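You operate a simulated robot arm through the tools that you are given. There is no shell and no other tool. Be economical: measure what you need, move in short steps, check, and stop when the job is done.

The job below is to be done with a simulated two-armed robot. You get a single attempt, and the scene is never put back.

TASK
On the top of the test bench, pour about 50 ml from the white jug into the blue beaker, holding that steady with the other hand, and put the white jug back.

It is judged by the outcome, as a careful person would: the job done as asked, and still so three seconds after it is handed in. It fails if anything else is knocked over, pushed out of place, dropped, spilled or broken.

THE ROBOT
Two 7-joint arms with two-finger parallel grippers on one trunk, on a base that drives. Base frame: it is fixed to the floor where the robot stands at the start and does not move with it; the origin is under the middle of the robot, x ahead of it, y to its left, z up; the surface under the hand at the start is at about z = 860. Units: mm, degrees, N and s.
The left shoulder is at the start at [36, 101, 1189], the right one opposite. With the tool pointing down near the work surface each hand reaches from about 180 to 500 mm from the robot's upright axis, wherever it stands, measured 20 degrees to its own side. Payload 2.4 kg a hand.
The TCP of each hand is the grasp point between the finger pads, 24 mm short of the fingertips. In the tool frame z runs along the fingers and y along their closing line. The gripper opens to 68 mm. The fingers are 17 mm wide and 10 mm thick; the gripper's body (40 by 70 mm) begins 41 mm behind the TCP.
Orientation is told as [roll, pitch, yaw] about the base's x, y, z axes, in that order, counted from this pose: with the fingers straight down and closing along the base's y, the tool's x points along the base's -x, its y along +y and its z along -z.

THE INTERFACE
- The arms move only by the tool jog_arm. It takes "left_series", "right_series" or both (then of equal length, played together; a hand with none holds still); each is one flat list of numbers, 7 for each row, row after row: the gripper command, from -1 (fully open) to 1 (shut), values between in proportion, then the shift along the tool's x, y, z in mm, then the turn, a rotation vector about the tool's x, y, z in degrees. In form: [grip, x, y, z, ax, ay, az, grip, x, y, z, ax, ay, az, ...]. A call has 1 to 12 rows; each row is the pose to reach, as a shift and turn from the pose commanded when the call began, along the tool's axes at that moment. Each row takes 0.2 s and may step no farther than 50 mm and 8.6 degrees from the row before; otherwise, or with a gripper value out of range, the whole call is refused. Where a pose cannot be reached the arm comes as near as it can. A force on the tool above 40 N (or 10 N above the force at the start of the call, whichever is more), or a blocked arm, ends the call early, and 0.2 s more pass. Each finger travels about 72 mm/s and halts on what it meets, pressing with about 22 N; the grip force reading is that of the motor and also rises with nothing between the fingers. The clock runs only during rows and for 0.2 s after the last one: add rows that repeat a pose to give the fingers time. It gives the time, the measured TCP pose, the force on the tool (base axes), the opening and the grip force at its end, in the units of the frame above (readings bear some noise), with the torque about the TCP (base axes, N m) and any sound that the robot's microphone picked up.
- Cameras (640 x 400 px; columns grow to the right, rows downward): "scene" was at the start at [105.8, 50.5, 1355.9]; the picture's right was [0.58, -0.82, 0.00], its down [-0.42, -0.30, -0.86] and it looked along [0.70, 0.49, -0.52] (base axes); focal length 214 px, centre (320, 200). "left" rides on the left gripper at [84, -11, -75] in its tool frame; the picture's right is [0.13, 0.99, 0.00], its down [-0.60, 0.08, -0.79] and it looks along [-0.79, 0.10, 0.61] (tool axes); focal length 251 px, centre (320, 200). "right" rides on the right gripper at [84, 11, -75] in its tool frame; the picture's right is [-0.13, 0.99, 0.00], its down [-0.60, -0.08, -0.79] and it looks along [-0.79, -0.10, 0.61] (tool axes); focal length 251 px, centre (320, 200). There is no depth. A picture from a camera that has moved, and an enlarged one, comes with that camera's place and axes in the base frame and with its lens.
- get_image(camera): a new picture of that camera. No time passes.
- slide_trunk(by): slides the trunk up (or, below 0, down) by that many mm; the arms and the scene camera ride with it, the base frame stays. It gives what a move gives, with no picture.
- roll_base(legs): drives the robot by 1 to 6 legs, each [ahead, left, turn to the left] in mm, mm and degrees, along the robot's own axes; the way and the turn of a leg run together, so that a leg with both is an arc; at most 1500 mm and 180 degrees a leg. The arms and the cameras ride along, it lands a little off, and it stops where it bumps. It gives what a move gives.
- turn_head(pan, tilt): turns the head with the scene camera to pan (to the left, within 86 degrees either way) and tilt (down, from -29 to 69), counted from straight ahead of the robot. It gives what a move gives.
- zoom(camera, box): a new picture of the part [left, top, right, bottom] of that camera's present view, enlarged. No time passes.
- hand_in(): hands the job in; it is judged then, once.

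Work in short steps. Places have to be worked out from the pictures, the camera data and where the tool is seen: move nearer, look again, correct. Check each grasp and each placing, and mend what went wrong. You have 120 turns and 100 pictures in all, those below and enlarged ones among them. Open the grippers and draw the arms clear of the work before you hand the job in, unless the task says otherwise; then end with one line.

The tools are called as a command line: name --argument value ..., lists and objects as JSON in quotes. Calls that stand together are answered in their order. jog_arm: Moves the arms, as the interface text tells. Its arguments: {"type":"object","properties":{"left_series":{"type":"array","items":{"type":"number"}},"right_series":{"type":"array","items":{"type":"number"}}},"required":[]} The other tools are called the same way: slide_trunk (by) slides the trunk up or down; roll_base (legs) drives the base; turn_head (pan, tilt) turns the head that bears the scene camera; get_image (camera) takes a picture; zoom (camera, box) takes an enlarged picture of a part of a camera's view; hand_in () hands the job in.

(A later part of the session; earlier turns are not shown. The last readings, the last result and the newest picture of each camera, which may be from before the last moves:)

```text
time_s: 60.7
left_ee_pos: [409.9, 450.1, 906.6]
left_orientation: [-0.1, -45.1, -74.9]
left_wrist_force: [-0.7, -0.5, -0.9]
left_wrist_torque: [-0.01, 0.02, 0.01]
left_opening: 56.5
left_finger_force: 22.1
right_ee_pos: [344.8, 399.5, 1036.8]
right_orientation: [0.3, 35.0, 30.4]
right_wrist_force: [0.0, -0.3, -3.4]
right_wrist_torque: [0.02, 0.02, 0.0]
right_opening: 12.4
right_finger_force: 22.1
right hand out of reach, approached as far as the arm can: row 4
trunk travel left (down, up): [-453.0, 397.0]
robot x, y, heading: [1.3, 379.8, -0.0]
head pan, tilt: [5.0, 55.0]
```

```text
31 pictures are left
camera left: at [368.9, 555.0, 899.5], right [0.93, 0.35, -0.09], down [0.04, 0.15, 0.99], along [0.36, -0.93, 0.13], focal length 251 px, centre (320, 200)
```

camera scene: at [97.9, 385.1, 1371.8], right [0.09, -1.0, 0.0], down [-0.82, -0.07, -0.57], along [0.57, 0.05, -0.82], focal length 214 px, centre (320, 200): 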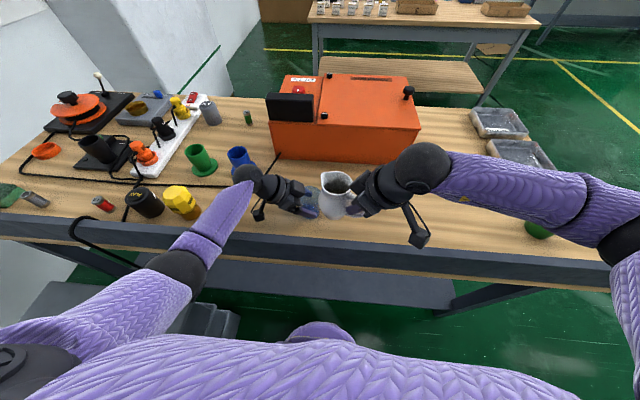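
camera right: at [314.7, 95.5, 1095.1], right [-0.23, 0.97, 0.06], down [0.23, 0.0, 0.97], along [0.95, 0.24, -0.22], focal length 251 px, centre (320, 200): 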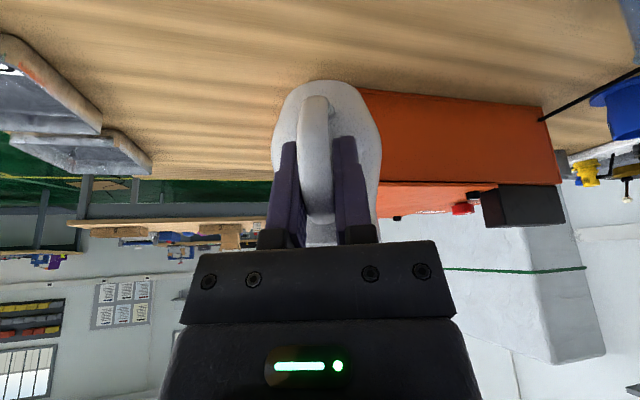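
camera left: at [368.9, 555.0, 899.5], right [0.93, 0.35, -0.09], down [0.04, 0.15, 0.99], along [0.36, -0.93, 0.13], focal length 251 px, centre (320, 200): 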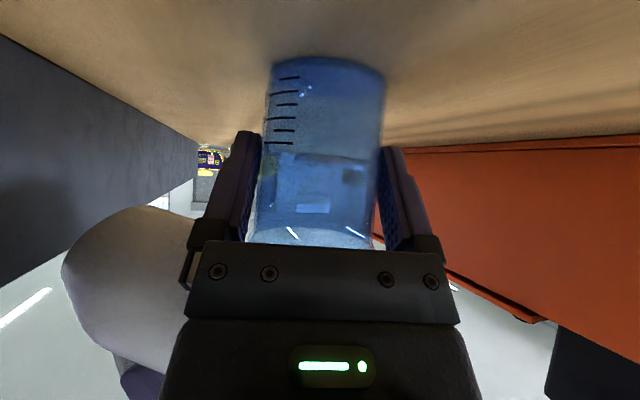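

At 60° the arm is at its limit again (position 3 mm short). Zoom to see if anything has begun to flow.

zoom --camera "left" --box '[200, 40, 440, 260]'

zoom --camera "scene" --box '[260, 150, 400, 255]'

```text
1.82 times, centred on (320, 150) of left
camera zoom: at [368.9, 555.0, 899.5], right [0.93, 0.35, -0.09], down [0.04, 0.15, 0.99], along [0.36, -0.93, 0.13], focal length 457 px, centre (320, 291)
```

zoom: 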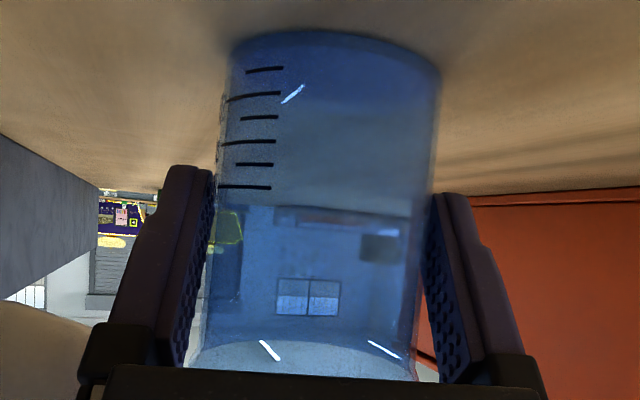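

```text
3.81 times, centred on (330, 202) of scene
camera zoom: at [97.8, 385.4, 1371.8], right [0.09, -1.0, 0.0], down [-0.82, -0.07, -0.57], along [0.57, 0.05, -0.82], focal length 817 px, centre (282, 190)
```

zoom: 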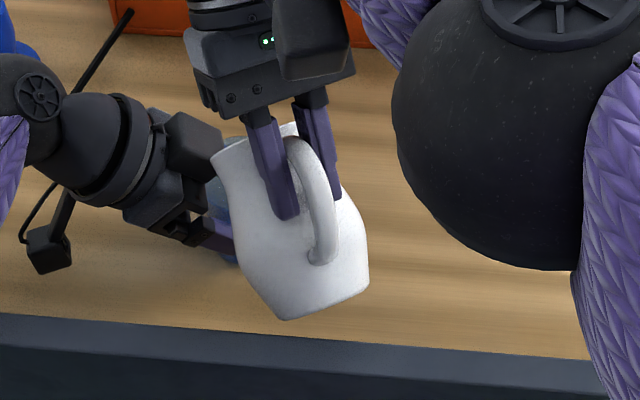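

Nothing flows yet; more tilt is needed than the arm allows at this trunk height (a higher shoulder would help the wrist). I'll level partly, then raise the trunk 150 mm while lowering the held empty beaker straight back to its spot.

jog_arm --right_series '[1, 3, 0, 2, 0, -4, 0, 1, 6, 0, 4, 0, -9, 0, 1, 10, 0, 7, 0, -15, 0, 1, 14, 0, 10, 0, -21, 0, 1, 18, 0, 13, 0, -26, 0, 1, 20.5, 0, 14.3, 0, -30, 0, 1, 20.5, 0, 14.3, 0, -30, 0]'

slide_trunk --by 50

get_image --camera "left"

```text
time_s: 62.3
left_ee_pos: [409.9, 449.3, 905.8]
left_orientation: [-0.1, -45.0, -74.9]
left_wrist_force: [0.2, -0.5, -0.3]
left_wrist_torque: [-0.02, 0.01, 0.0]
left_opening: 56.6
left_finger_force: 22.3
right_ee_pos: [322.8, 387.9, 1036.5]
right_orientation: [0.2, 4.9, 30.1]
right_wrist_force: [-0.8, -0.3, -3.3]
right_wrist_torque: [-0.01, 0.09, -0.01]
right_opening: 12.4
right_finger_force: 22.2
right hand out of reach, approached as far as the arm can: row 1
trunk travel left (down, up): [-453.0, 397.0]
robot x, y, heading: [2.6, 379.9, 0.2]
head pan, tilt: [5.0, 55.0]
```

```text
time_s: 63.2
left_ee_pos: [410.4, 449.5, 956.4]
left_orientation: [0.0, -44.9, -74.9]
left_wrist_force: [0.0, 0.1, -1.1]
left_wrist_torque: [0.03, -0.01, 0.03]
left_opening: 56.4
left_finger_force: 21.6
right_ee_pos: [322.7, 387.0, 1086.3]
right_orientation: [0.2, 5.0, 30.1]
right_wrist_force: [0.5, 0.0, -2.6]
right_wrist_torque: [-0.06, 0.07, 0.03]
right_opening: 12.6
right_finger_force: 22.4
trunk travel left (down, up): [-503.0, 347.0]
robot x, y, heading: [0.7, 379.6, 0.3]
head pan, tilt: [5.0, 55.0]
```

```text
28 pictures are left
camera left: at [369.3, 554.8, 949.5], right [0.93, 0.35, -0.09], down [0.04, 0.15, 0.99], along [0.36, -0.93, 0.13], focal length 251 px, centre (320, 200)
```

left: 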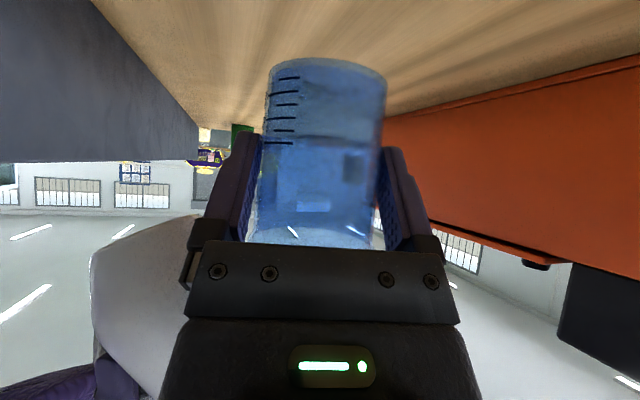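

The beaker lifts securely. Raise a further 100 mm, then lower both hands together by 148 mm, keeping their relative positions.

slide_trunk --by 100

jog_arm --left_series '[-0.4, 8, 0, 8, 0, 0, 0, -0.4, 22, 0, 22, 0, 0, 0, -0.4, 38, 0, 38, 0, 0, 0, -0.4, 54, 0, 54, 0, 0, 0, -0.4, 70, 0, 70, 0, 0, 0, -0.4, 84, 0, 84, 0, 0, 0, -0.4, 95, 0, 95, 0, 0, 0, -0.4, 102, 0, 102, 0, 0, 0, -0.4, 104.6, 0, 104.6, 0, 0, 0, -0.4, 104.6, 0, 104.6, 0, 0, 0]' --right_series '[1, -1, 0, 11, 0, 0, 0, 1, -2.7, 0, 31, 0, 0, 0, 1, -4.7, 0, 53.5, 0, 0, 0, 1, -6.6, 0, 76, 0, 0, 0, 1, -8.6, 0, 99, 0, 0, 0, 1, -10.3, 0, 118, 0, 0, 0, 1, -11.7, 0, 134, 0, 0, 0, 1, -12.5, 0, 144, 0, 0, 0, 1, -12.9, 0, 147.4, 0, 0, 0, 1, -12.9, 0, 147.4, 0, 0, 0]'

get_image --camera "left"

```text
time_s: 64.5
left_ee_pos: [408.4, 449.8, 1056.4]
left_orientation: [-0.1, -45.0, -74.9]
left_wrist_force: [-0.2, -0.2, 0.3]
left_wrist_torque: [-0.01, -0.02, 0.01]
left_opening: 56.5
left_finger_force: 22.3
right_ee_pos: [322.3, 387.0, 1186.8]
right_orientation: [0.2, 5.1, 30.0]
right_wrist_force: [-0.1, -1.1, -3.5]
right_wrist_torque: [-0.04, 0.07, 0.02]
right_opening: 12.6
right_finger_force: 21.9
trunk travel left (down, up): [-603.0, 247.0]
robot x, y, heading: [-0.3, 378.9, 0.1]
head pan, tilt: [5.0, 55.0]
```

```text
time_s: 66.3
left_ee_pos: [390.5, 441.9, 955.2]
left_orientation: [0.5, -44.9, -74.8]
left_wrist_force: [2.0, 1.3, -1.4]
left_wrist_torque: [-0.03, 0.03, 0.0]
left_opening: 58.1
left_finger_force: 21.8
left hand out of reach, approached as far as the arm can: row 5, 6, 7, 8
right_ee_pos: [321.5, 386.3, 1046.9]
right_orientation: [0.2, 5.6, 30.2]
right_wrist_force: [-2.1, -1.7, -3.3]
right_wrist_torque: [-0.13, 0.19, 0.03]
right_opening: 12.8
right_finger_force: 22.2
trunk travel left (down, up): [-603.0, 247.0]
robot x, y, heading: [-0.7, 376.1, -0.2]
head pan, tilt: [5.0, 55.0]
stopped in row 8 (left hand): the force on the tool passed its limit at 42 N (the readings are from after the stop); the commanded pose is now the measured one
```

```text
27 pictures are left
camera left: at [349.1, 547.6, 948.6], right [0.93, 0.35, -0.09], down [0.03, 0.15, 0.99], along [0.36, -0.92, 0.12], focal length 251 px, centre (320, 200)
```

left: 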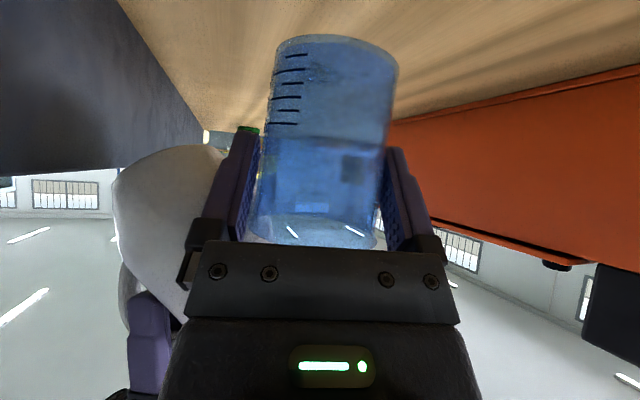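

Left ran out of reach and the jug pressed against the beaker/left fingers. Back the right hand up and away first, then check both grips.

jog_arm --right_series '[1, 6, 0, -10, 0, 0, 0, 1, 18, 0, -24, 0, 0, 0, 1, 32, 0, -37, 0, 0, 0, 1, 44.7, 0, -46, 0, 0, 0, 1, 44.7, 0, -46, 0, 0, 0]'

get_image --camera "right"

zoom --camera "scene" --box '[240, 120, 440, 260]'

```text
time_s: 67.5
left_ee_pos: [390.2, 441.6, 954.4]
left_orientation: [0.4, -44.9, -74.9]
left_wrist_force: [0.2, -0.4, -0.4]
left_wrist_torque: [0.04, -0.01, 0.0]
left_opening: 58.0
left_finger_force: 21.7
right_ee_pos: [286.5, 365.4, 1097.8]
right_orientation: [0.3, 5.5, 30.3]
right_wrist_force: [0.2, 0.5, -4.6]
right_wrist_torque: [0.03, 0.06, 0.02]
right_opening: 12.9
right_finger_force: 21.5
trunk travel left (down, up): [-603.0, 247.0]
robot x, y, heading: [0.4, 380.1, 0.1]
head pan, tilt: [5.0, 55.0]
```

```text
26 pictures are left
camera right: at [213.7, 337.1, 1182.3], right [-0.39, 0.92, -0.01], down [0.63, 0.27, 0.73], along [0.68, 0.28, -0.68], focal length 251 px, centre (320, 200)
```

right: 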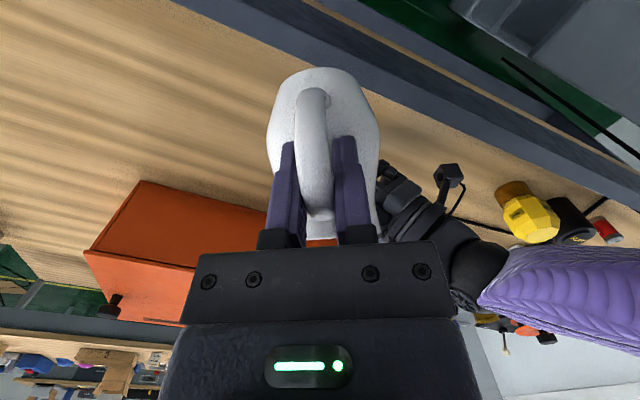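

```text
2.86 times, centred on (340, 190) of scene
camera zoom: at [87.0, 385.2, 1522.2], right [0.09, -1.0, 0.0], down [-0.82, -0.07, -0.57], along [0.57, 0.05, -0.82], focal length 613 px, centre (263, 229)
```

zoom: 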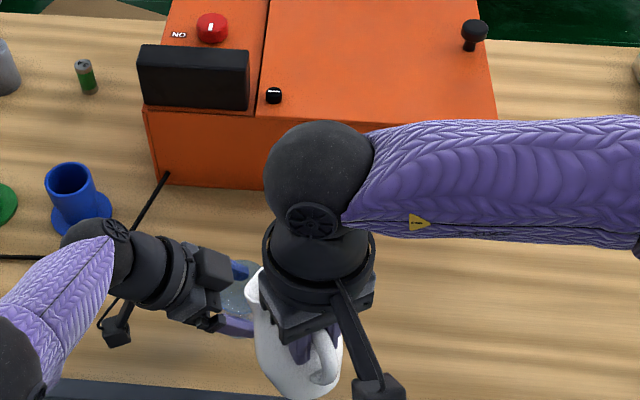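

Both objects are still held, nothing spilled. While the beaker is in the air I can re-station freely: raise both hands, move the base 60 mm further left, and lower the trunk; then pour with the spout pointing straight ahead (+x), which suits the right wrist best.

jog_arm --left_series '[-0.4, -10, 2, -10, 0, 0, 0, -0.4, -28, 6, -29, 0, 0, 0, -0.4, -47, 11, -49, 0, 0, 0, -0.4, -65, 16, -68, 0, 0, 0, -0.4, -79.3, 20.4, -83.3, 0, 0, 0, -0.4, -79.3, 20.4, -83.3, 0, 0, 0]' --right_series '[1, -2, 0, -13, 0, 0, 0, 1, -7, 0, -36, 0, 0, 0, 1, -12, 0, -60, 0, 0, 0, 1, -16, 0, -84, 0, 0, 0, 1, -20.3, 0, -102.4, 0, 0, 0, 1, -20.3, 0, -102.4, 0, 0, 0]'

roll_base --legs '[[0, 30, 0], [0, 30, 0]]'

slide_trunk --by -115

get_image --camera "scene"

```text
time_s: 68.9
left_ee_pos: [408.1, 449.3, 1070.2]
left_orientation: [0.4, -44.9, -74.8]
left_wrist_force: [-0.2, -0.4, -1.4]
left_wrist_torque: [0.0, 0.05, -0.01]
left_opening: 57.8
left_finger_force: 21.7
right_ee_pos: [312.6, 381.0, 1199.0]
right_orientation: [0.2, 5.5, 30.2]
right_wrist_force: [-0.2, -0.1, -3.3]
right_wrist_torque: [0.01, 0.03, 0.0]
right_opening: 12.7
right_finger_force: 22.9
trunk travel left (down, up): [-603.0, 247.0]
robot x, y, heading: [-0.4, 380.2, 0.2]
head pan, tilt: [5.0, 55.0]
```

```text
time_s: 70.1
left_ee_pos: [407.6, 511.8, 1069.1]
left_orientation: [0.4, -44.9, -74.9]
left_wrist_force: [-0.2, 1.0, -0.2]
left_wrist_torque: [-0.04, 0.01, -0.04]
left_opening: 58.0
left_finger_force: 21.9
right_ee_pos: [313.3, 443.6, 1197.8]
right_orientation: [0.0, 5.6, 30.1]
right_wrist_force: [-0.6, 1.0, -3.2]
right_wrist_torque: [0.0, 0.05, 0.03]
right_opening: 12.6
right_finger_force: 21.6
trunk travel left (down, up): [-603.0, 247.0]
robot x, y, heading: [1.9, 440.0, -0.3]
head pan, tilt: [5.0, 55.0]
```

```text
time_s: 71.6
left_ee_pos: [408.4, 511.0, 956.1]
left_orientation: [0.5, -44.9, -74.9]
left_wrist_force: [0.1, 0.0, -0.5]
left_wrist_torque: [0.02, -0.04, 0.01]
left_opening: 57.8
left_finger_force: 22.2
right_ee_pos: [311.5, 439.0, 1083.2]
right_orientation: [0.2, 5.4, 30.1]
right_wrist_force: [0.0, -0.9, -3.0]
right_wrist_torque: [-0.04, 0.03, 0.02]
right_opening: 12.3
right_finger_force: 21.9
trunk travel left (down, up): [-488.0, 362.0]
robot x, y, heading: [-0.5, 438.3, 0.2]
head pan, tilt: [5.0, 55.0]
```

```text
24 pictures are left
camera scene: at [94.2, 444.6, 1407.0], right [0.09, -1.0, 0.0], down [-0.82, -0.07, -0.57], along [0.57, 0.05, -0.82], focal length 214 px, centre (320, 200)
```

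scene: 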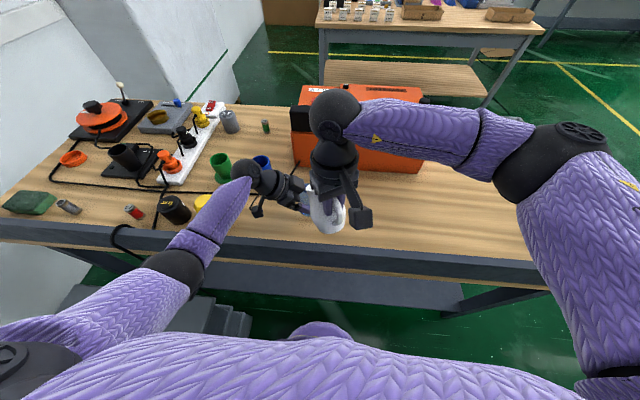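

The beaker appears to have slipped ~12 mm down in the left grip during that bump, so it will touch down at TCP z≈918. Move it back over its spot to z≈926 and shift the jug aside.

jog_arm --left_series '[-0.4, -3, -2, 8, 0, 0, 0, -0.4, -7, -5, 22, 0, 0, 0, -0.4, -12, -9, 38, 0, 0, 0, -0.4, -16, -13, 52, 0, 0, 0, -0.4, -20, -15.6, 63.5, 0, 0, 0, -0.4, -20, -15.6, 63.5, 0, 0, 0]' --right_series '[1, 6, -10, 0.6, 0, 0, 0, 1, 12, -20, 1.2, 0, 0, 0, 1, 18, -30, 1.8, 0, 0, 0, 1, 23, -40, 2.2, 0, 0, 0, 1, 24.9, -43.3, 2.4, 0, 0, 0, 1, 24.9, -43.3, 2.4, 0, 0, 0]'

get_image --camera "left"

```text
time_s: 73.0
left_ee_pos: [408.7, 448.9, 922.8]
left_orientation: [0.6, -44.9, -75.0]
left_wrist_force: [-0.4, 0.0, -1.2]
left_wrist_torque: [0.02, -0.01, 0.0]
left_opening: 57.6
left_finger_force: 22.1
right_ee_pos: [311.8, 390.7, 1082.8]
right_orientation: [0.1, 5.4, 30.1]
right_wrist_force: [-0.6, 0.1, -4.1]
right_wrist_torque: [-0.03, 0.07, -0.01]
right_opening: 12.3
right_finger_force: 22.0
trunk travel left (down, up): [-488.0, 362.0]
robot x, y, heading: [-1.3, 438.5, 0.0]
head pan, tilt: [5.0, 55.0]
```

```text
23 pictures are left
camera left: at [368.0, 553.7, 917.2], right [0.93, 0.35, -0.09], down [0.04, 0.15, 0.99], along [0.36, -0.92, 0.12], focal length 251 px, centre (320, 200)
```

left: 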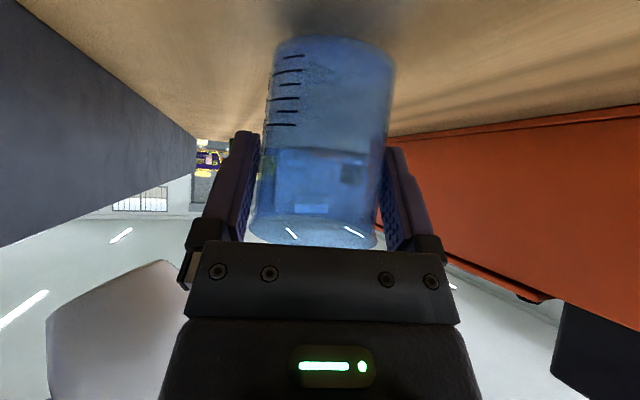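

The base is close to the bench. Lower 5 mm gently while watching the force.

jog_arm --left_series '[-0.4, 1, 0, 1, 0, 0, 0, -0.4, 2, 0, 2, 0, 0, 0, -0.4, 3, 0, 3, 0, 0, 0, -0.4, 3.5, 0, 3.5, 0, 0, 0]'

```text
time_s: 74.0
left_ee_pos: [407.7, 448.5, 919.3]
left_orientation: [0.5, -44.9, -74.9]
left_wrist_force: [-0.1, -0.1, -0.1]
left_wrist_torque: [0.0, -0.02, -0.01]
left_opening: 57.6
left_finger_force: 22.1
right_ee_pos: [312.2, 390.9, 1084.2]
right_orientation: [0.1, 5.5, 30.2]
right_wrist_force: [-0.2, -1.1, -3.3]
right_wrist_torque: [0.0, 0.02, 0.0]
right_opening: 12.4
right_finger_force: 22.4
trunk travel left (down, up): [-488.0, 362.0]
robot x, y, heading: [0.7, 439.5, 0.3]
head pan, tilt: [5.0, 55.0]
```

No clear contact yet; continue 4 mm.

jog_arm --left_series '[-0.4, 0.7, 0, 0.7, 0, 0, 0, -0.4, 1.4, 0, 1.4, 0, 0, 0, -0.4, 2.1, 0, 2.1, 0, 0, 0, -0.4, 2.8, 0, 2.8, 0, 0, 0, -0.4, 2.8, 0, 2.8, 0, 0, 0]'

get_image --camera "left"

```text
time_s: 75.2
left_ee_pos: [408.7, 448.0, 914.9]
left_orientation: [0.5, -44.8, -74.9]
left_wrist_force: [0.3, -0.7, 0.4]
left_wrist_torque: [-0.02, 0.01, -0.04]
left_opening: 57.6
left_finger_force: 21.8
right_ee_pos: [312.7, 392.9, 1082.1]
right_orientation: [0.2, 5.5, 30.2]
right_wrist_force: [-0.1, -0.4, -2.8]
right_wrist_torque: [-0.05, 0.06, 0.0]
right_opening: 12.5
right_finger_force: 22.2
trunk travel left (down, up): [-488.0, 362.0]
robot x, y, heading: [2.5, 443.9, 0.2]
head pan, tilt: [5.0, 55.0]
```

```text
22 pictures are left
camera left: at [368.0, 553.3, 908.9], right [0.93, 0.35, -0.09], down [0.04, 0.15, 0.99], along [0.36, -0.92, 0.12], focal length 251 px, centre (320, 200)
```

left: 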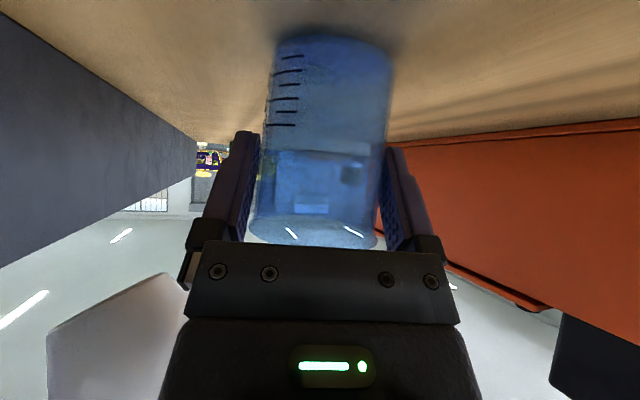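

The base edge triangulates to the bench level within ~2 mm. Nudge 1.5 mm more, open, drop to z≈906 and re-grip squarely.

jog_arm --left_series '[-0.4, 1, 0, 1, 0, 0, 0, -0.6, 1, 0, 1, 0, 0, 0, -0.75, 1, 0, 1, 0, 0, 0, -0.9, 1, 0, 1, 0, 0, 0, -1, 1, 0, 1, 0, 0, 0, -1, 1, 0, 1, 0, 0, 0, -1, 1, 0, 1, 0, 0, 0]'

get_image --camera "left"

```text
time_s: 76.8
left_ee_pos: [408.9, 449.3, 914.1]
left_orientation: [0.4, -44.9, -74.9]
left_wrist_force: [0.5, -0.6, 0.2]
left_wrist_torque: [-0.02, -0.01, -0.01]
left_opening: 68.2
left_finger_force: 0.0
right_ee_pos: [313.2, 391.0, 1083.2]
right_orientation: [0.2, 5.5, 30.2]
right_wrist_force: [0.8, -0.2, -3.1]
right_wrist_torque: [-0.02, 0.08, 0.02]
right_opening: 12.5
right_finger_force: 21.9
trunk travel left (down, up): [-488.0, 362.0]
robot x, y, heading: [-1.0, 440.2, 0.3]
head pan, tilt: [5.0, 55.0]
```

```text
21 pictures are left
camera left: at [367.9, 553.7, 907.2], right [0.93, 0.35, -0.09], down [0.04, 0.15, 0.99], along [0.36, -0.92, 0.12], focal length 251 px, centre (320, 200)
```

left: 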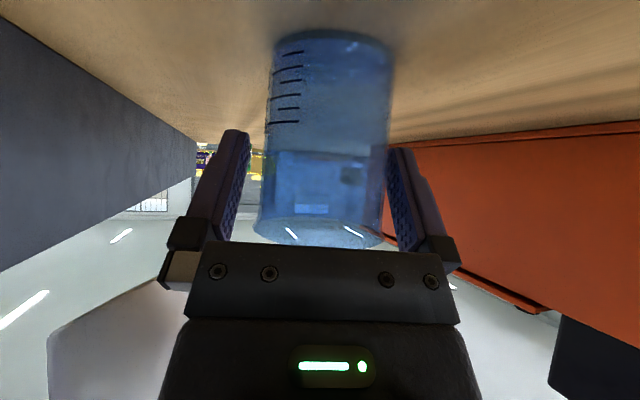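

Beaker is upright; it sits ~5 mm toward +x relative to the fingers. Shift the hand 5 mm laterally, go down 8 mm, and re-grip.

jog_arm --left_series '[-1, 0, 2.5, 0, 0, 0, 0, -1, 0, 5, 0, 0, 0, 0, -1, 3, 5, 3, 0, 0, 0, -1, 5.6, 5, 5.6, 0, 0, 0, -1, 5.6, 5, 5.6, 0, 0, 0, -0.75, 5.6, 5, 5.6, 0, 0, 0, -0.6, 5.6, 5, 5.6, 0, 0, 0, -0.4, 5.6, 5, 5.6, 0, 0, 0, -0.4, 5.6, 5, 5.6, 0, 0, 0]'

get_image --camera "left"

```text
time_s: 78.8
left_ee_pos: [414.4, 451.1, 905.3]
left_orientation: [0.5, -44.9, -74.8]
left_wrist_force: [-0.5, -0.8, -0.3]
left_wrist_torque: [0.01, -0.02, 0.02]
left_opening: 56.9
left_finger_force: 22.1
right_ee_pos: [312.3, 390.7, 1083.0]
right_orientation: [0.2, 5.6, 30.3]
right_wrist_force: [0.2, -0.4, -3.3]
right_wrist_torque: [-0.04, 0.09, -0.02]
right_opening: 12.5
right_finger_force: 22.3
trunk travel left (down, up): [-488.0, 362.0]
robot x, y, heading: [-1.8, 440.7, 0.1]
head pan, tilt: [5.0, 55.0]
```

```text
20 pictures are left
camera left: at [373.0, 555.1, 899.5], right [0.93, 0.35, -0.09], down [0.04, 0.15, 0.99], along [0.36, -0.92, 0.12], focal length 251 px, centre (320, 200)
```

left: 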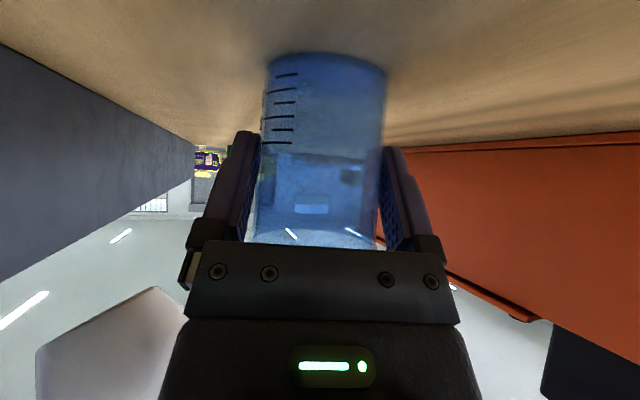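

Beaker is squarely held at its spot (centre ≈ (416, 440)). Now bring the jug behind it with yaw ≈8°, tilt 30°, spout at about (404, 438, 1010).

jog_arm --right_series '[1, -3, 4, 5, -0.3, 0, 3, 1, -7, 9, 13, -0.7, 0, 7, 1, -12, 15, 21, -1.1, 0, 11.2, 1, -16, 21, 29, -1.5, 0, 15.5, 1, -20, 26, 36, -1.9, 0, 19.3, 1, -22.6, 29.6, 41, -2.1, 0, 21.9, 1, -22.6, 29.6, 41, -2.1, 0, 21.9]'

zoom --camera "scene" --box '[240, 120, 440, 260]'

```text
time_s: 80.4
left_ee_pos: [413.9, 451.8, 906.5]
left_orientation: [0.5, -44.9, -75.0]
left_wrist_force: [-0.6, -0.2, 0.6]
left_wrist_torque: [-0.02, 0.04, -0.01]
left_opening: 57.4
left_finger_force: 22.1
right_ee_pos: [314.1, 425.2, 1039.6]
right_orientation: [0.2, 5.6, 8.2]
right_wrist_force: [0.5, 0.4, -3.5]
right_wrist_torque: [-0.01, 0.08, 0.01]
right_opening: 12.5
right_finger_force: 22.4
trunk travel left (down, up): [-488.0, 362.0]
robot x, y, heading: [-4.2, 438.1, 0.1]
head pan, tilt: [5.0, 55.0]
```

```text
2.86 times, centred on (340, 190) of scene
camera zoom: at [94.3, 444.5, 1407.0], right [0.09, -1.0, 0.0], down [-0.82, -0.07, -0.57], along [0.57, 0.05, -0.82], focal length 613 px, centre (263, 229)
```

zoom: 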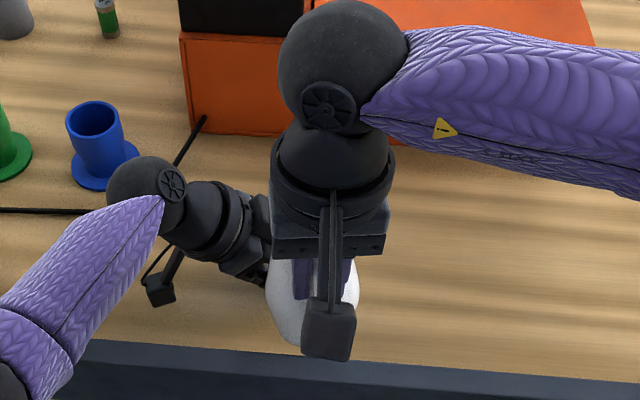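

Reached. Tilt to 60° about the spout (no flow was seen at 60° before).

jog_arm --right_series '[1, -3, 0, -1, 0, 4, 0, 1, -6, 0, -2, 0, 8, 0, 1, -9, 0, -3.2, 0, 12, 0, 1, -12, 0.3, -4.5, 0, 16, 0, 1, -14.7, 0.3, -5.8, 0, 20, 0, 1, -18, 0.3, -8.3, 0, 23.5, 0, 1, -21.5, 0.3, -11, 0, 27, 0, 1, -25, 0.3, -14.1, 0, 30, 0]'

get_image --camera "left"

```text
time_s: 82.2
left_ee_pos: [412.6, 451.6, 905.6]
left_orientation: [0.4, -44.9, -74.9]
left_wrist_force: [-0.5, 0.2, -1.3]
left_wrist_torque: [0.0, 0.03, 0.01]
left_opening: 57.1
left_finger_force: 22.5
right_ee_pos: [339.2, 430.7, 1051.8]
right_orientation: [0.3, 35.8, 8.3]
right_wrist_force: [0.0, -0.3, -3.1]
right_wrist_torque: [-0.01, -0.04, 0.04]
right_opening: 12.7
right_finger_force: 22.2
trunk travel left (down, up): [-488.0, 362.0]
robot x, y, heading: [-1.8, 442.4, -0.1]
head pan, tilt: [5.0, 55.0]
```

```text
18 pictures are left
camera left: at [373.1, 555.3, 899.5], right [0.93, 0.35, -0.09], down [0.04, 0.15, 0.99], along [0.36, -0.92, 0.12], focal length 251 px, centre (320, 200)
```

left: 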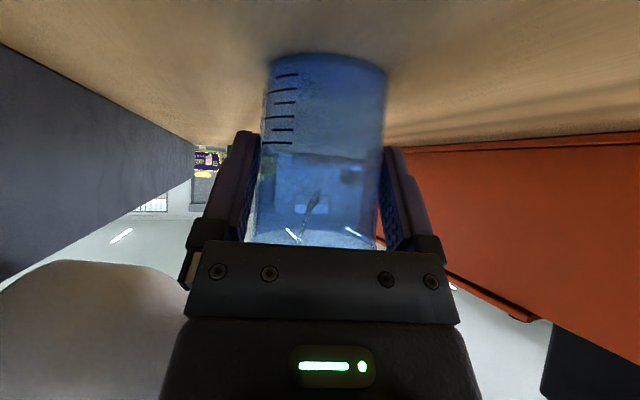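

A trickle has started, falling inside the beaker. Hold this tilt briefly and observe.

jog_arm --right_series '[1, 0, 0, 0, 0, 0, 0, 1, 0, 0, 0, 0, 0, 0, 1, 0, 0, 0, 0, 0, 0]'

zoom --camera "left" --box '[200, 40, 440, 260]'

```text
time_s: 83.0
left_ee_pos: [415.0, 450.8, 905.6]
left_orientation: [0.6, -44.9, -74.9]
left_wrist_force: [0.2, -0.3, -0.2]
left_wrist_torque: [-0.02, 0.02, -0.03]
left_opening: 57.2
left_finger_force: 21.7
right_ee_pos: [338.7, 430.6, 1050.9]
right_orientation: [0.2, 35.6, 8.4]
right_wrist_force: [-0.3, 0.9, -3.3]
right_wrist_torque: [0.01, -0.03, 0.01]
right_opening: 12.4
right_finger_force: 21.9
trunk travel left (down, up): [-488.0, 362.0]
robot x, y, heading: [-0.4, 437.2, 0.0]
head pan, tilt: [5.0, 55.0]
```

```text
1.82 times, centred on (320, 150) of left
camera zoom: at [373.0, 555.2, 899.5], right [0.93, 0.35, -0.09], down [0.04, 0.15, 0.99], along [0.36, -0.92, 0.12], focal length 457 px, centre (320, 291)
```

zoom: 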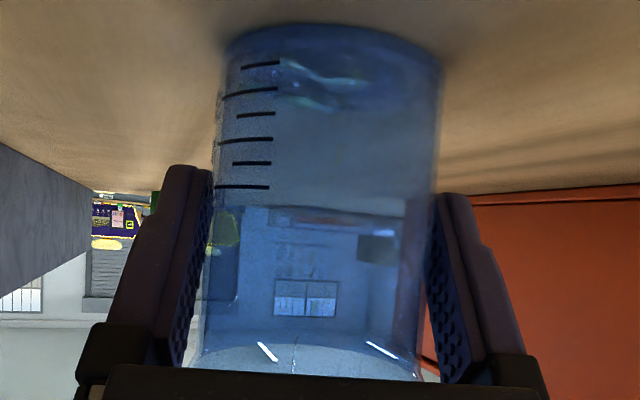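

A few ml have landed well inside. Tilt 3° more and hold ~0.8 s.

jog_arm --right_series '[1, -0.6, 0, -2.5, 0, 1.5, 0, 1, -1.2, 0, -4.9, 0, 3, 0, 1, -1.2, 0, -4.9, 0, 3, 0, 1, -1.2, 0, -4.9, 0, 3, 0]'

zoom --camera "left" --box '[200, 40, 440, 260]'

```text
time_s: 84.0
left_ee_pos: [414.0, 450.0, 903.8]
left_orientation: [0.5, -44.9, -74.9]
left_wrist_force: [0.5, -0.2, -0.3]
left_wrist_torque: [0.02, 0.0, -0.03]
left_opening: 57.3
left_finger_force: 22.0
right_ee_pos: [342.8, 431.4, 1055.4]
right_orientation: [0.2, 38.6, 8.3]
right_wrist_force: [-0.2, -0.1, -3.4]
right_wrist_torque: [0.02, -0.05, -0.02]
right_opening: 12.5
right_finger_force: 22.0
trunk travel left (down, up): [-488.0, 362.0]
robot x, y, heading: [2.6, 442.0, 0.0]
head pan, tilt: [5.0, 55.0]
```

```text
1.82 times, centred on (320, 150) of left
camera zoom: at [373.0, 555.2, 899.5], right [0.93, 0.35, -0.09], down [0.04, 0.15, 0.99], along [0.36, -0.92, 0.12], focal length 457 px, centre (320, 291)
```

zoom: 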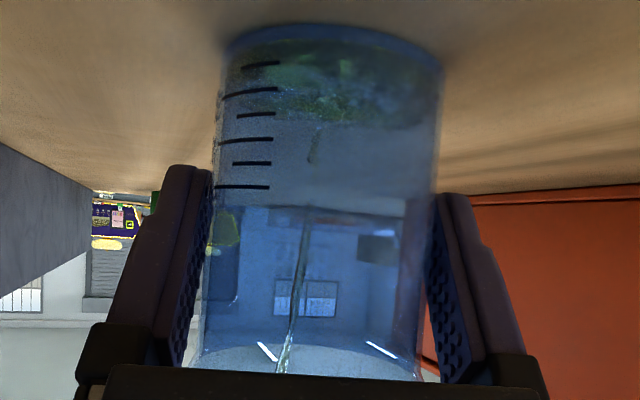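

Good narrow stream inside the beaker; level is roughly 15–20 ml. Hold for another ~0.6 s.

jog_arm --right_series '[1, 0, 0, 0, 0, 0, 0, 1, 0, 0, 0, 0, 0, 0]'

zoom --camera "left" --box '[200, 40, 440, 260]'

```text
time_s: 84.6
left_ee_pos: [412.8, 451.0, 905.4]
left_orientation: [0.5, -44.9, -74.9]
left_wrist_force: [-0.6, 0.9, 0.1]
left_wrist_torque: [-0.01, 0.02, -0.01]
left_opening: 57.4
left_finger_force: 21.5
right_ee_pos: [344.6, 429.7, 1055.7]
right_orientation: [0.2, 38.5, 8.3]
right_wrist_force: [0.6, -0.1, -2.9]
right_wrist_torque: [0.04, -0.04, 0.02]
right_opening: 12.5
right_finger_force: 22.1
trunk travel left (down, up): [-488.0, 362.0]
robot x, y, heading: [-0.4, 439.1, 0.1]
head pan, tilt: [5.0, 55.0]
```

```text
1.82 times, centred on (320, 150) of left
camera zoom: at [373.0, 555.2, 899.5], right [0.93, 0.35, -0.09], down [0.04, 0.15, 0.99], along [0.36, -0.92, 0.12], focal length 457 px, centre (320, 291)
```

zoom: 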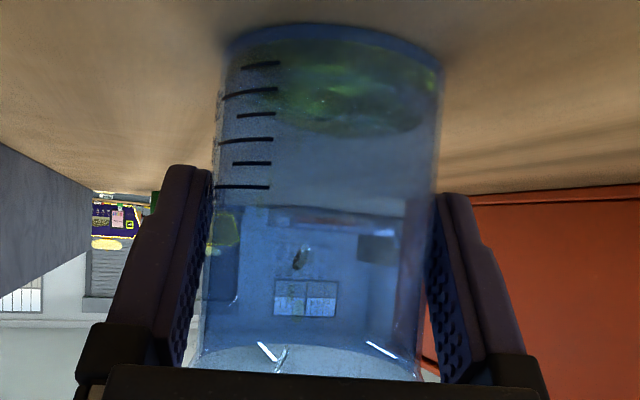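

The flow stopped near equilibrium at ~15 ml. Tilt 4° more and hold until it eases.

jog_arm --right_series '[1, -0.6, 0, -2.2, 0, 1.3, 0, 1, -1.2, 0, -4.4, 0, 2.7, 0, 1, -1.7, 0, -6.5, 0, 4, 0, 1, -1.7, 0, -6.5, 0, 4, 0, 1, -1.7, 0, -6.5, 0, 4, 0, 1, -1.7, 0, -6.5, 0, 4, 0, 1, -1.7, 0, -6.5, 0, 4, 0]'

zoom --camera "left" --box '[200, 40, 440, 260]'

```text
time_s: 86.2
left_ee_pos: [414.8, 450.0, 906.0]
left_orientation: [0.4, -44.9, -75.0]
left_wrist_force: [0.1, -0.4, 1.0]
left_wrist_torque: [-0.01, 0.05, -0.02]
left_opening: 57.5
left_finger_force: 21.7
right_ee_pos: [328.5, 435.4, 1057.6]
right_orientation: [0.4, 42.7, 8.2]
right_wrist_force: [7.7, -0.7, 3.1]
right_wrist_torque: [0.0, -0.53, 0.0]
right_opening: 12.6
right_finger_force: 21.5
right hand out of reach, approached as far as the arm can: row 2, 3, 4, 5, 6, 7
trunk travel left (down, up): [-488.0, 362.0]
robot x, y, heading: [2.1, 439.7, 0.4]
head pan, tilt: [5.0, 55.0]
```

```text
1.82 times, centred on (320, 150) of left
camera zoom: at [373.6, 555.1, 899.4], right [0.93, 0.35, -0.09], down [0.04, 0.15, 0.99], along [0.36, -0.92, 0.12], focal length 457 px, centre (320, 291)
```

zoom: 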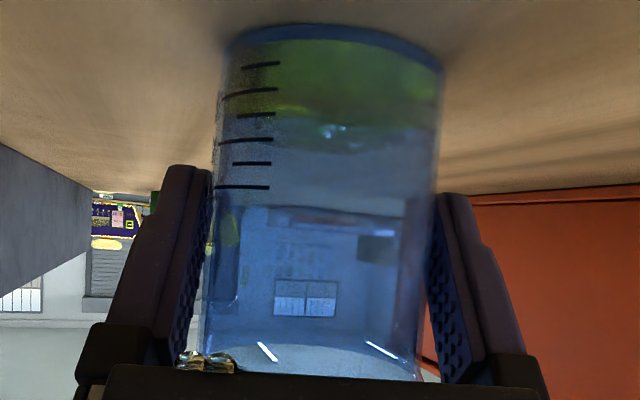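

The arm fell short in x and the stream moved to the beaker's edge, with the jug touching the rail. Tilt back at once to stop the flow.

jog_arm --right_series '[1, -0.3, 0, -8, 0, -8, 0, 1, -0.6, 0, -14, 0, -14, 0, 1, -0.6, 0, -14, 0, -16, 0]'

get_image --camera "left"

get_image --camera "scene"

```text
time_s: 87.0
left_ee_pos: [413.8, 450.2, 906.3]
left_orientation: [0.4, -44.8, -74.9]
left_wrist_force: [0.5, 0.1, 0.2]
left_wrist_torque: [-0.01, 0.02, 0.0]
left_opening: 57.6
left_finger_force: 22.1
right_ee_pos: [337.8, 438.4, 1067.7]
right_orientation: [0.2, 26.5, 8.2]
right_wrist_force: [-0.6, 0.5, -3.7]
right_wrist_torque: [0.0, 0.02, 0.03]
right_opening: 12.3
right_finger_force: 21.8
trunk travel left (down, up): [-488.0, 362.0]
robot x, y, heading: [0.5, 443.4, 0.2]
head pan, tilt: [5.0, 55.0]
```

```text
13 pictures are left
camera left: at [372.9, 555.2, 899.5], right [0.93, 0.35, -0.09], down [0.04, 0.15, 0.99], along [0.36, -0.92, 0.12], focal length 251 px, centre (320, 200)
```

left: 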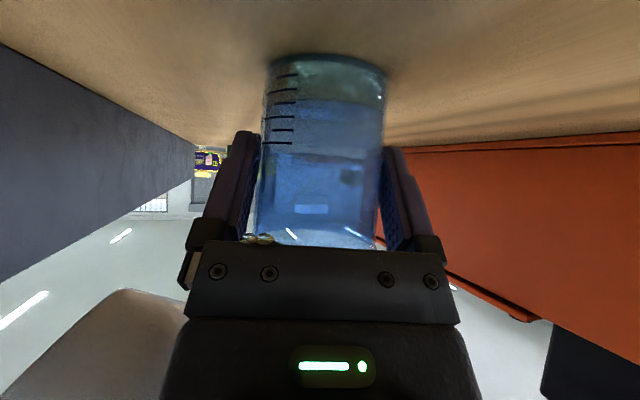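

```text
12 pictures are left
camera scene: at [94.3, 444.6, 1407.0], right [0.09, -1.0, 0.0], down [-0.82, -0.07, -0.57], along [0.57, 0.05, -0.82], focal length 214 px, centre (320, 200)
```

scene: 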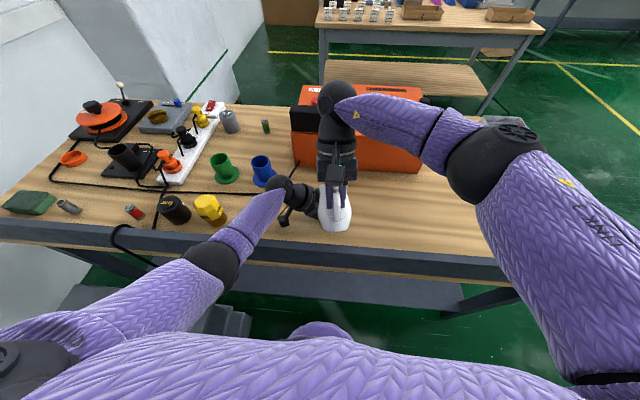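

A few drops are on the left gripper near the rim. Zoom to read the level.

zoom --camera "left" --box '[230, 45, 410, 255]'

```text
1.90 times, centred on (320, 150) of left
camera zoom: at [372.9, 555.2, 899.5], right [0.93, 0.35, -0.09], down [0.04, 0.15, 0.99], along [0.36, -0.92, 0.12], focal length 479 px, centre (320, 295)
```

zoom: 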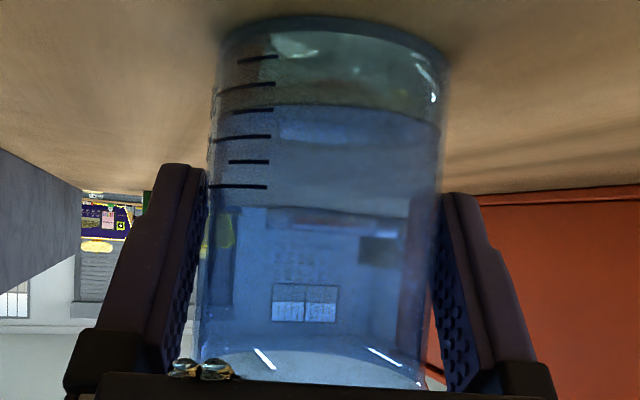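

Level reads about 28 ml. The right arm needs ~40 mm more reach for further tilt. Level and raise the jug, release and back off the left hand, then turn the base 12° left and move 25 mm ahead so the right shoulder comes closer.

jog_arm --right_series '[1, 3, -1, -3, 0, -5, 0, 1, 8, -3, -7, 0, -11, 0, 1, 14, -7, -12, 0, -18, 0, 1, 20, -12, -17, 0, -25, 0, 1, 26, -18, -22, 0, -32, 0, 1, 32, -24, -26, 0, -38, 0, 1, 37, -29, -29, 0, -44, 0, 1, 40, -33, -31, 0, -48, 0, 1, 41.6, -35, -31.8, 0, -51, 0, 1, 41.6, -35, -31.8, 0, -51, 0, 1, 41.6, -35, -31.8, 0, -51, 0]' --left_series '[-0.6, 0, 0, 0, 0, 0, 0, -0.8, 0, 0, 0, 0, 0, 0, -1, 0, 0, 0, 0, 0, 0, -1, 0, 0, 0, 0, 0, 0, -1, 0, 0, -10, 0, 0, 0, -1, 0, 0, -25, 0, 0, 0, -1, 0, 0, -45, 0, 0, 0, -1, 0, 0, -67, 0, 0, 0, -1, 0, 0, -90, 0, 0, 0, -1, 0, 0, -112, 0, 0, 0, -1, 0, 0, -130, 0, 0, 0]'

roll_base --legs '[[0, 0, 12], [25, 0, 0]]'

slide_trunk --by -30

get_image --camera "scene"

```text
time_s: 89.4
left_ee_pos: [388.6, 539.1, 998.6]
left_orientation: [0.5, -44.9, -74.9]
left_wrist_force: [0.2, 0.0, 0.8]
left_wrist_torque: [0.01, 0.01, -0.01]
left_opening: 68.0
left_finger_force: 0.0
right_ee_pos: [319.1, 399.6, 1115.3]
right_orientation: [0.2, -24.3, 8.1]
right_wrist_force: [0.1, -0.8, -2.9]
right_wrist_torque: [-0.02, 0.14, 0.01]
right_opening: 12.5
right_finger_force: 22.1
trunk travel left (down, up): [-488.0, 362.0]
robot x, y, heading: [-1.4, 439.6, 0.1]
head pan, tilt: [5.0, 55.0]
```

```text
time_s: 91.0
left_ee_pos: [385.4, 623.0, 996.7]
left_orientation: [0.4, -44.9, -62.8]
left_wrist_force: [0.7, 0.6, -0.7]
left_wrist_torque: [0.0, 0.01, 0.01]
left_opening: 68.0
left_finger_force: 0.1
right_ee_pos: [347.3, 472.3, 1115.1]
right_orientation: [0.2, -24.3, 20.2]
right_wrist_force: [0.4, 0.0, -2.6]
right_wrist_torque: [-0.06, 0.14, 0.0]
right_opening: 12.4
right_finger_force: 21.6
trunk travel left (down, up): [-488.0, 362.0]
robot x, y, heading: [24.3, 445.9, 12.1]
head pan, tilt: [5.0, 55.0]
```

```text
time_s: 91.7
left_ee_pos: [385.9, 623.4, 969.4]
left_orientation: [0.6, -45.0, -62.9]
left_wrist_force: [-0.3, -0.4, 0.8]
left_wrist_torque: [0.0, -0.01, -0.01]
left_opening: 68.0
left_finger_force: 0.1
right_ee_pos: [346.8, 472.3, 1086.0]
right_orientation: [0.2, -24.5, 20.1]
right_wrist_force: [0.2, 0.4, -2.1]
right_wrist_torque: [-0.05, 0.16, 0.0]
right_opening: 12.3
right_finger_force: 21.8
trunk travel left (down, up): [-458.0, 392.0]
robot x, y, heading: [24.3, 443.6, 12.0]
head pan, tilt: [5.0, 55.0]
```

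```text
10 pictures are left
camera scene: at [118.5, 469.8, 1376.8], right [0.29, -0.96, 0.0], down [-0.78, -0.24, -0.57], along [0.55, 0.17, -0.82], focal length 214 px, centre (320, 200)
```

scene: 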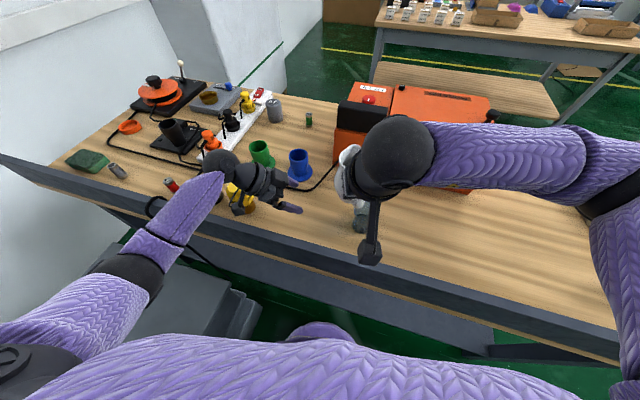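

No bump; all standing. Move the jug aside to the right, and bring the left hand (yaw −63° now) onto its approach line to the beaker.

jog_arm --left_series '[-1, -12, -3, -8, 0, 0, 0, -1, -26, -14, -4, 0, 0, 0, -1, -41, -28, 6, 0, 0, 0, -1, -57, -43, 20, 0, 0, 0, -1, -72.3, -56.2, 32.7, 0, 0, 0, -1, -72.3, -56.2, 32.7, 0, 0, 0]' --right_series '[1, 2, -8, -3, 0, 0, 0, 1, 6, -24, -9, 0, 0, 0, 1, 10, -41, -15, 0, 0, 0, 1, 13.5, -57, -20, 0, 0, 0, 1, 15.5, -65.8, -23.5, 0, 0, 0, 1, 15.5, -65.8, -23.5, 0, 0, 0]'

get_image --camera "left"

```text
time_s: 93.1
left_ee_pos: [368.9, 531.0, 995.9]
left_orientation: [0.4, -44.9, -62.9]
left_wrist_force: [1.1, 0.0, -0.6]
left_wrist_torque: [0.0, -0.03, 0.01]
left_opening: 68.0
left_finger_force: 0.1
right_ee_pos: [345.2, 401.4, 1101.1]
right_orientation: [0.2, -24.4, 20.0]
right_wrist_force: [0.5, 0.5, -1.9]
right_wrist_torque: [-0.06, 0.14, 0.02]
right_opening: 12.5
right_finger_force: 22.6
trunk travel left (down, up): [-458.0, 392.0]
robot x, y, heading: [22.7, 444.0, 12.1]
head pan, tilt: [5.0, 55.0]
```

```text
9 pictures are left
camera left: at [307.4, 625.3, 989.7], right [0.84, 0.54, -0.08], down [0.0, 0.15, 0.99], along [0.55, -0.83, 0.12], focal length 251 px, centre (320, 200)
```

left: 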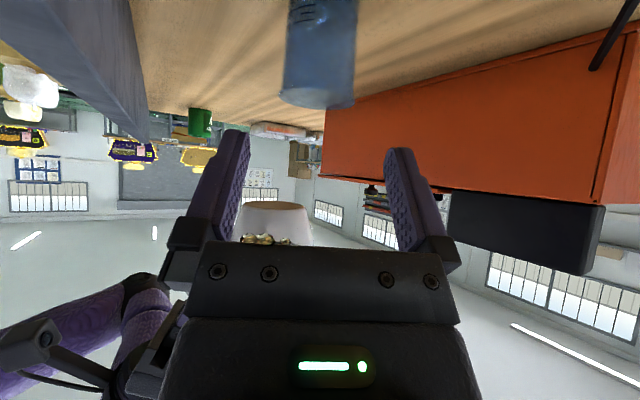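

Beaker upright; lateral error is ~1 mm by both estimates. Advance 129 mm, and close on the beaker.

jog_arm --left_series '[-1, 0, 1, 22, 0, 0, 0, -1, 0, 1, 46, 0, 0, 0, -1, 0, 1, 70, 0, 0, 0, -1, 0, 1, 90, 0, 0, 0, -1, -0.5, 1, 106, 0, 0, 0, -1, -1, 1, 119, 0, 0, 0, -1, -1, 1, 128.8, 0, 0, 0, -1, -1, 1, 128.8, 0, 0, 0, -0.75, -1, 1, 128.8, 0, 0, 0, -0.6, -1, 1, 128.8, 0, 0, 0, -0.4, -1, 1, 128.8, 0, 0, 0, -0.4, -1, 1, 128.8, 0, 0, 0]'

get_image --camera "left"

```text
time_s: 95.7
left_ee_pos: [413.6, 450.7, 904.7]
left_orientation: [0.5, -44.9, -62.9]
left_wrist_force: [-0.3, -0.3, 0.0]
left_wrist_torque: [-0.01, 0.03, 0.0]
left_opening: 58.3
left_finger_force: 22.3
right_ee_pos: [346.2, 401.6, 1098.7]
right_orientation: [0.3, -24.4, 20.2]
right_wrist_force: [-0.1, 0.1, -2.6]
right_wrist_torque: [-0.06, 0.11, -0.04]
right_opening: 12.5
right_finger_force: 21.9
trunk travel left (down, up): [-458.0, 392.0]
robot x, y, heading: [23.9, 444.0, 12.3]
head pan, tilt: [5.0, 55.0]
```

```text
8 pictures are left
camera left: at [350.9, 544.9, 898.7], right [0.84, 0.54, -0.09], down [0.0, 0.15, 0.99], along [0.55, -0.83, 0.12], focal length 251 px, centre (320, 200)
```

left: 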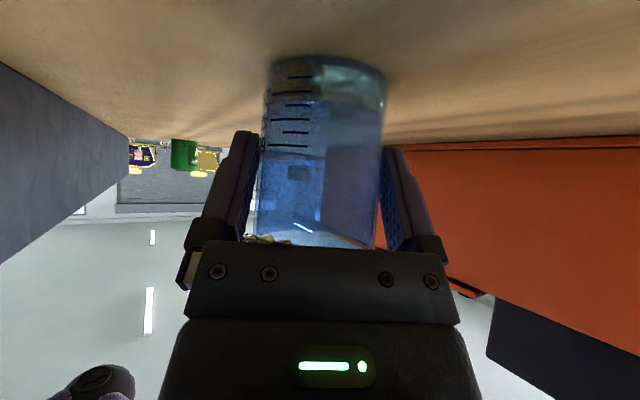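

Held; waterline is ~25 ml (between the 20 and 30 marks). Bring the jug to 50° tilt over the beaker with yaw 20°.

jog_arm --right_series '[1, 2, 1, 3, 0, 3, 0, 1, 5, 2, 8, 0, 8, 0, 1, 9, 3, 13, 0, 14, 0, 1, 12, 4, 18, 0, 20, 0, 1, 16, 6, 24, 0, 26, 0, 1, 20, 7, 30, 0, 32, 0, 1, 24, 8.5, 36, 0, 38, 0, 1, 27, 10, 42, 0, 44, 0, 1, 29.5, 11, 46, 0, 48, 0, 1, 30.6, 11, 47.6, 0, 50, 0, 1, 30.6, 11, 47.6, 0, 50, 0]'

```text
time_s: 98.1
left_ee_pos: [412.3, 450.9, 905.7]
left_orientation: [0.5, -44.9, -62.9]
left_wrist_force: [-0.7, 0.4, 1.3]
left_wrist_torque: [0.0, 0.04, 0.02]
left_opening: 58.2
left_finger_force: 21.6
right_ee_pos: [335.1, 409.5, 1044.4]
right_orientation: [0.1, 25.7, 20.3]
right_wrist_force: [0.1, 0.0, -3.8]
right_wrist_torque: [-0.02, 0.05, 0.01]
right_opening: 12.5
right_finger_force: 22.4
trunk travel left (down, up): [-458.0, 392.0]
robot x, y, heading: [27.0, 448.6, 12.0]
head pan, tilt: [5.0, 55.0]
```

Reached. Tilt on to ~63°, where little should flow yet.

jog_arm --right_series '[1, -2.5, 0, -3.3, 0, 3, 0, 1, -5, 0, -6.6, 0, 6, 0, 1, -7.5, 0, -10, 0, 9.5, 0, 1, -9.7, 0, -13.3, 0, 12.5, 0]'

get_image --camera "left"

```text
time_s: 99.1
left_ee_pos: [413.3, 450.3, 905.1]
left_orientation: [0.5, -44.9, -62.9]
left_wrist_force: [0.4, -0.7, 0.1]
left_wrist_torque: [0.03, 0.01, 0.01]
left_opening: 58.3
left_finger_force: 21.8
right_ee_pos: [348.2, 415.3, 1051.0]
right_orientation: [0.2, 38.1, 20.3]
right_wrist_force: [0.2, -0.2, -3.0]
right_wrist_torque: [0.03, -0.04, -0.02]
right_opening: 12.3
right_finger_force: 22.1
trunk travel left (down, up): [-458.0, 392.0]
robot x, y, heading: [22.9, 444.0, 12.2]
head pan, tilt: [5.0, 55.0]
```

```text
7 pictures are left
camera left: at [351.0, 545.0, 898.7], right [0.84, 0.54, -0.09], down [0.0, 0.15, 0.99], along [0.55, -0.83, 0.12], focal length 251 px, centre (320, 200)
```

left: 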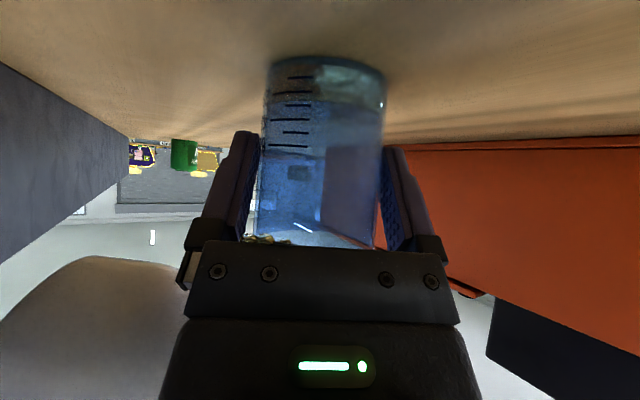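

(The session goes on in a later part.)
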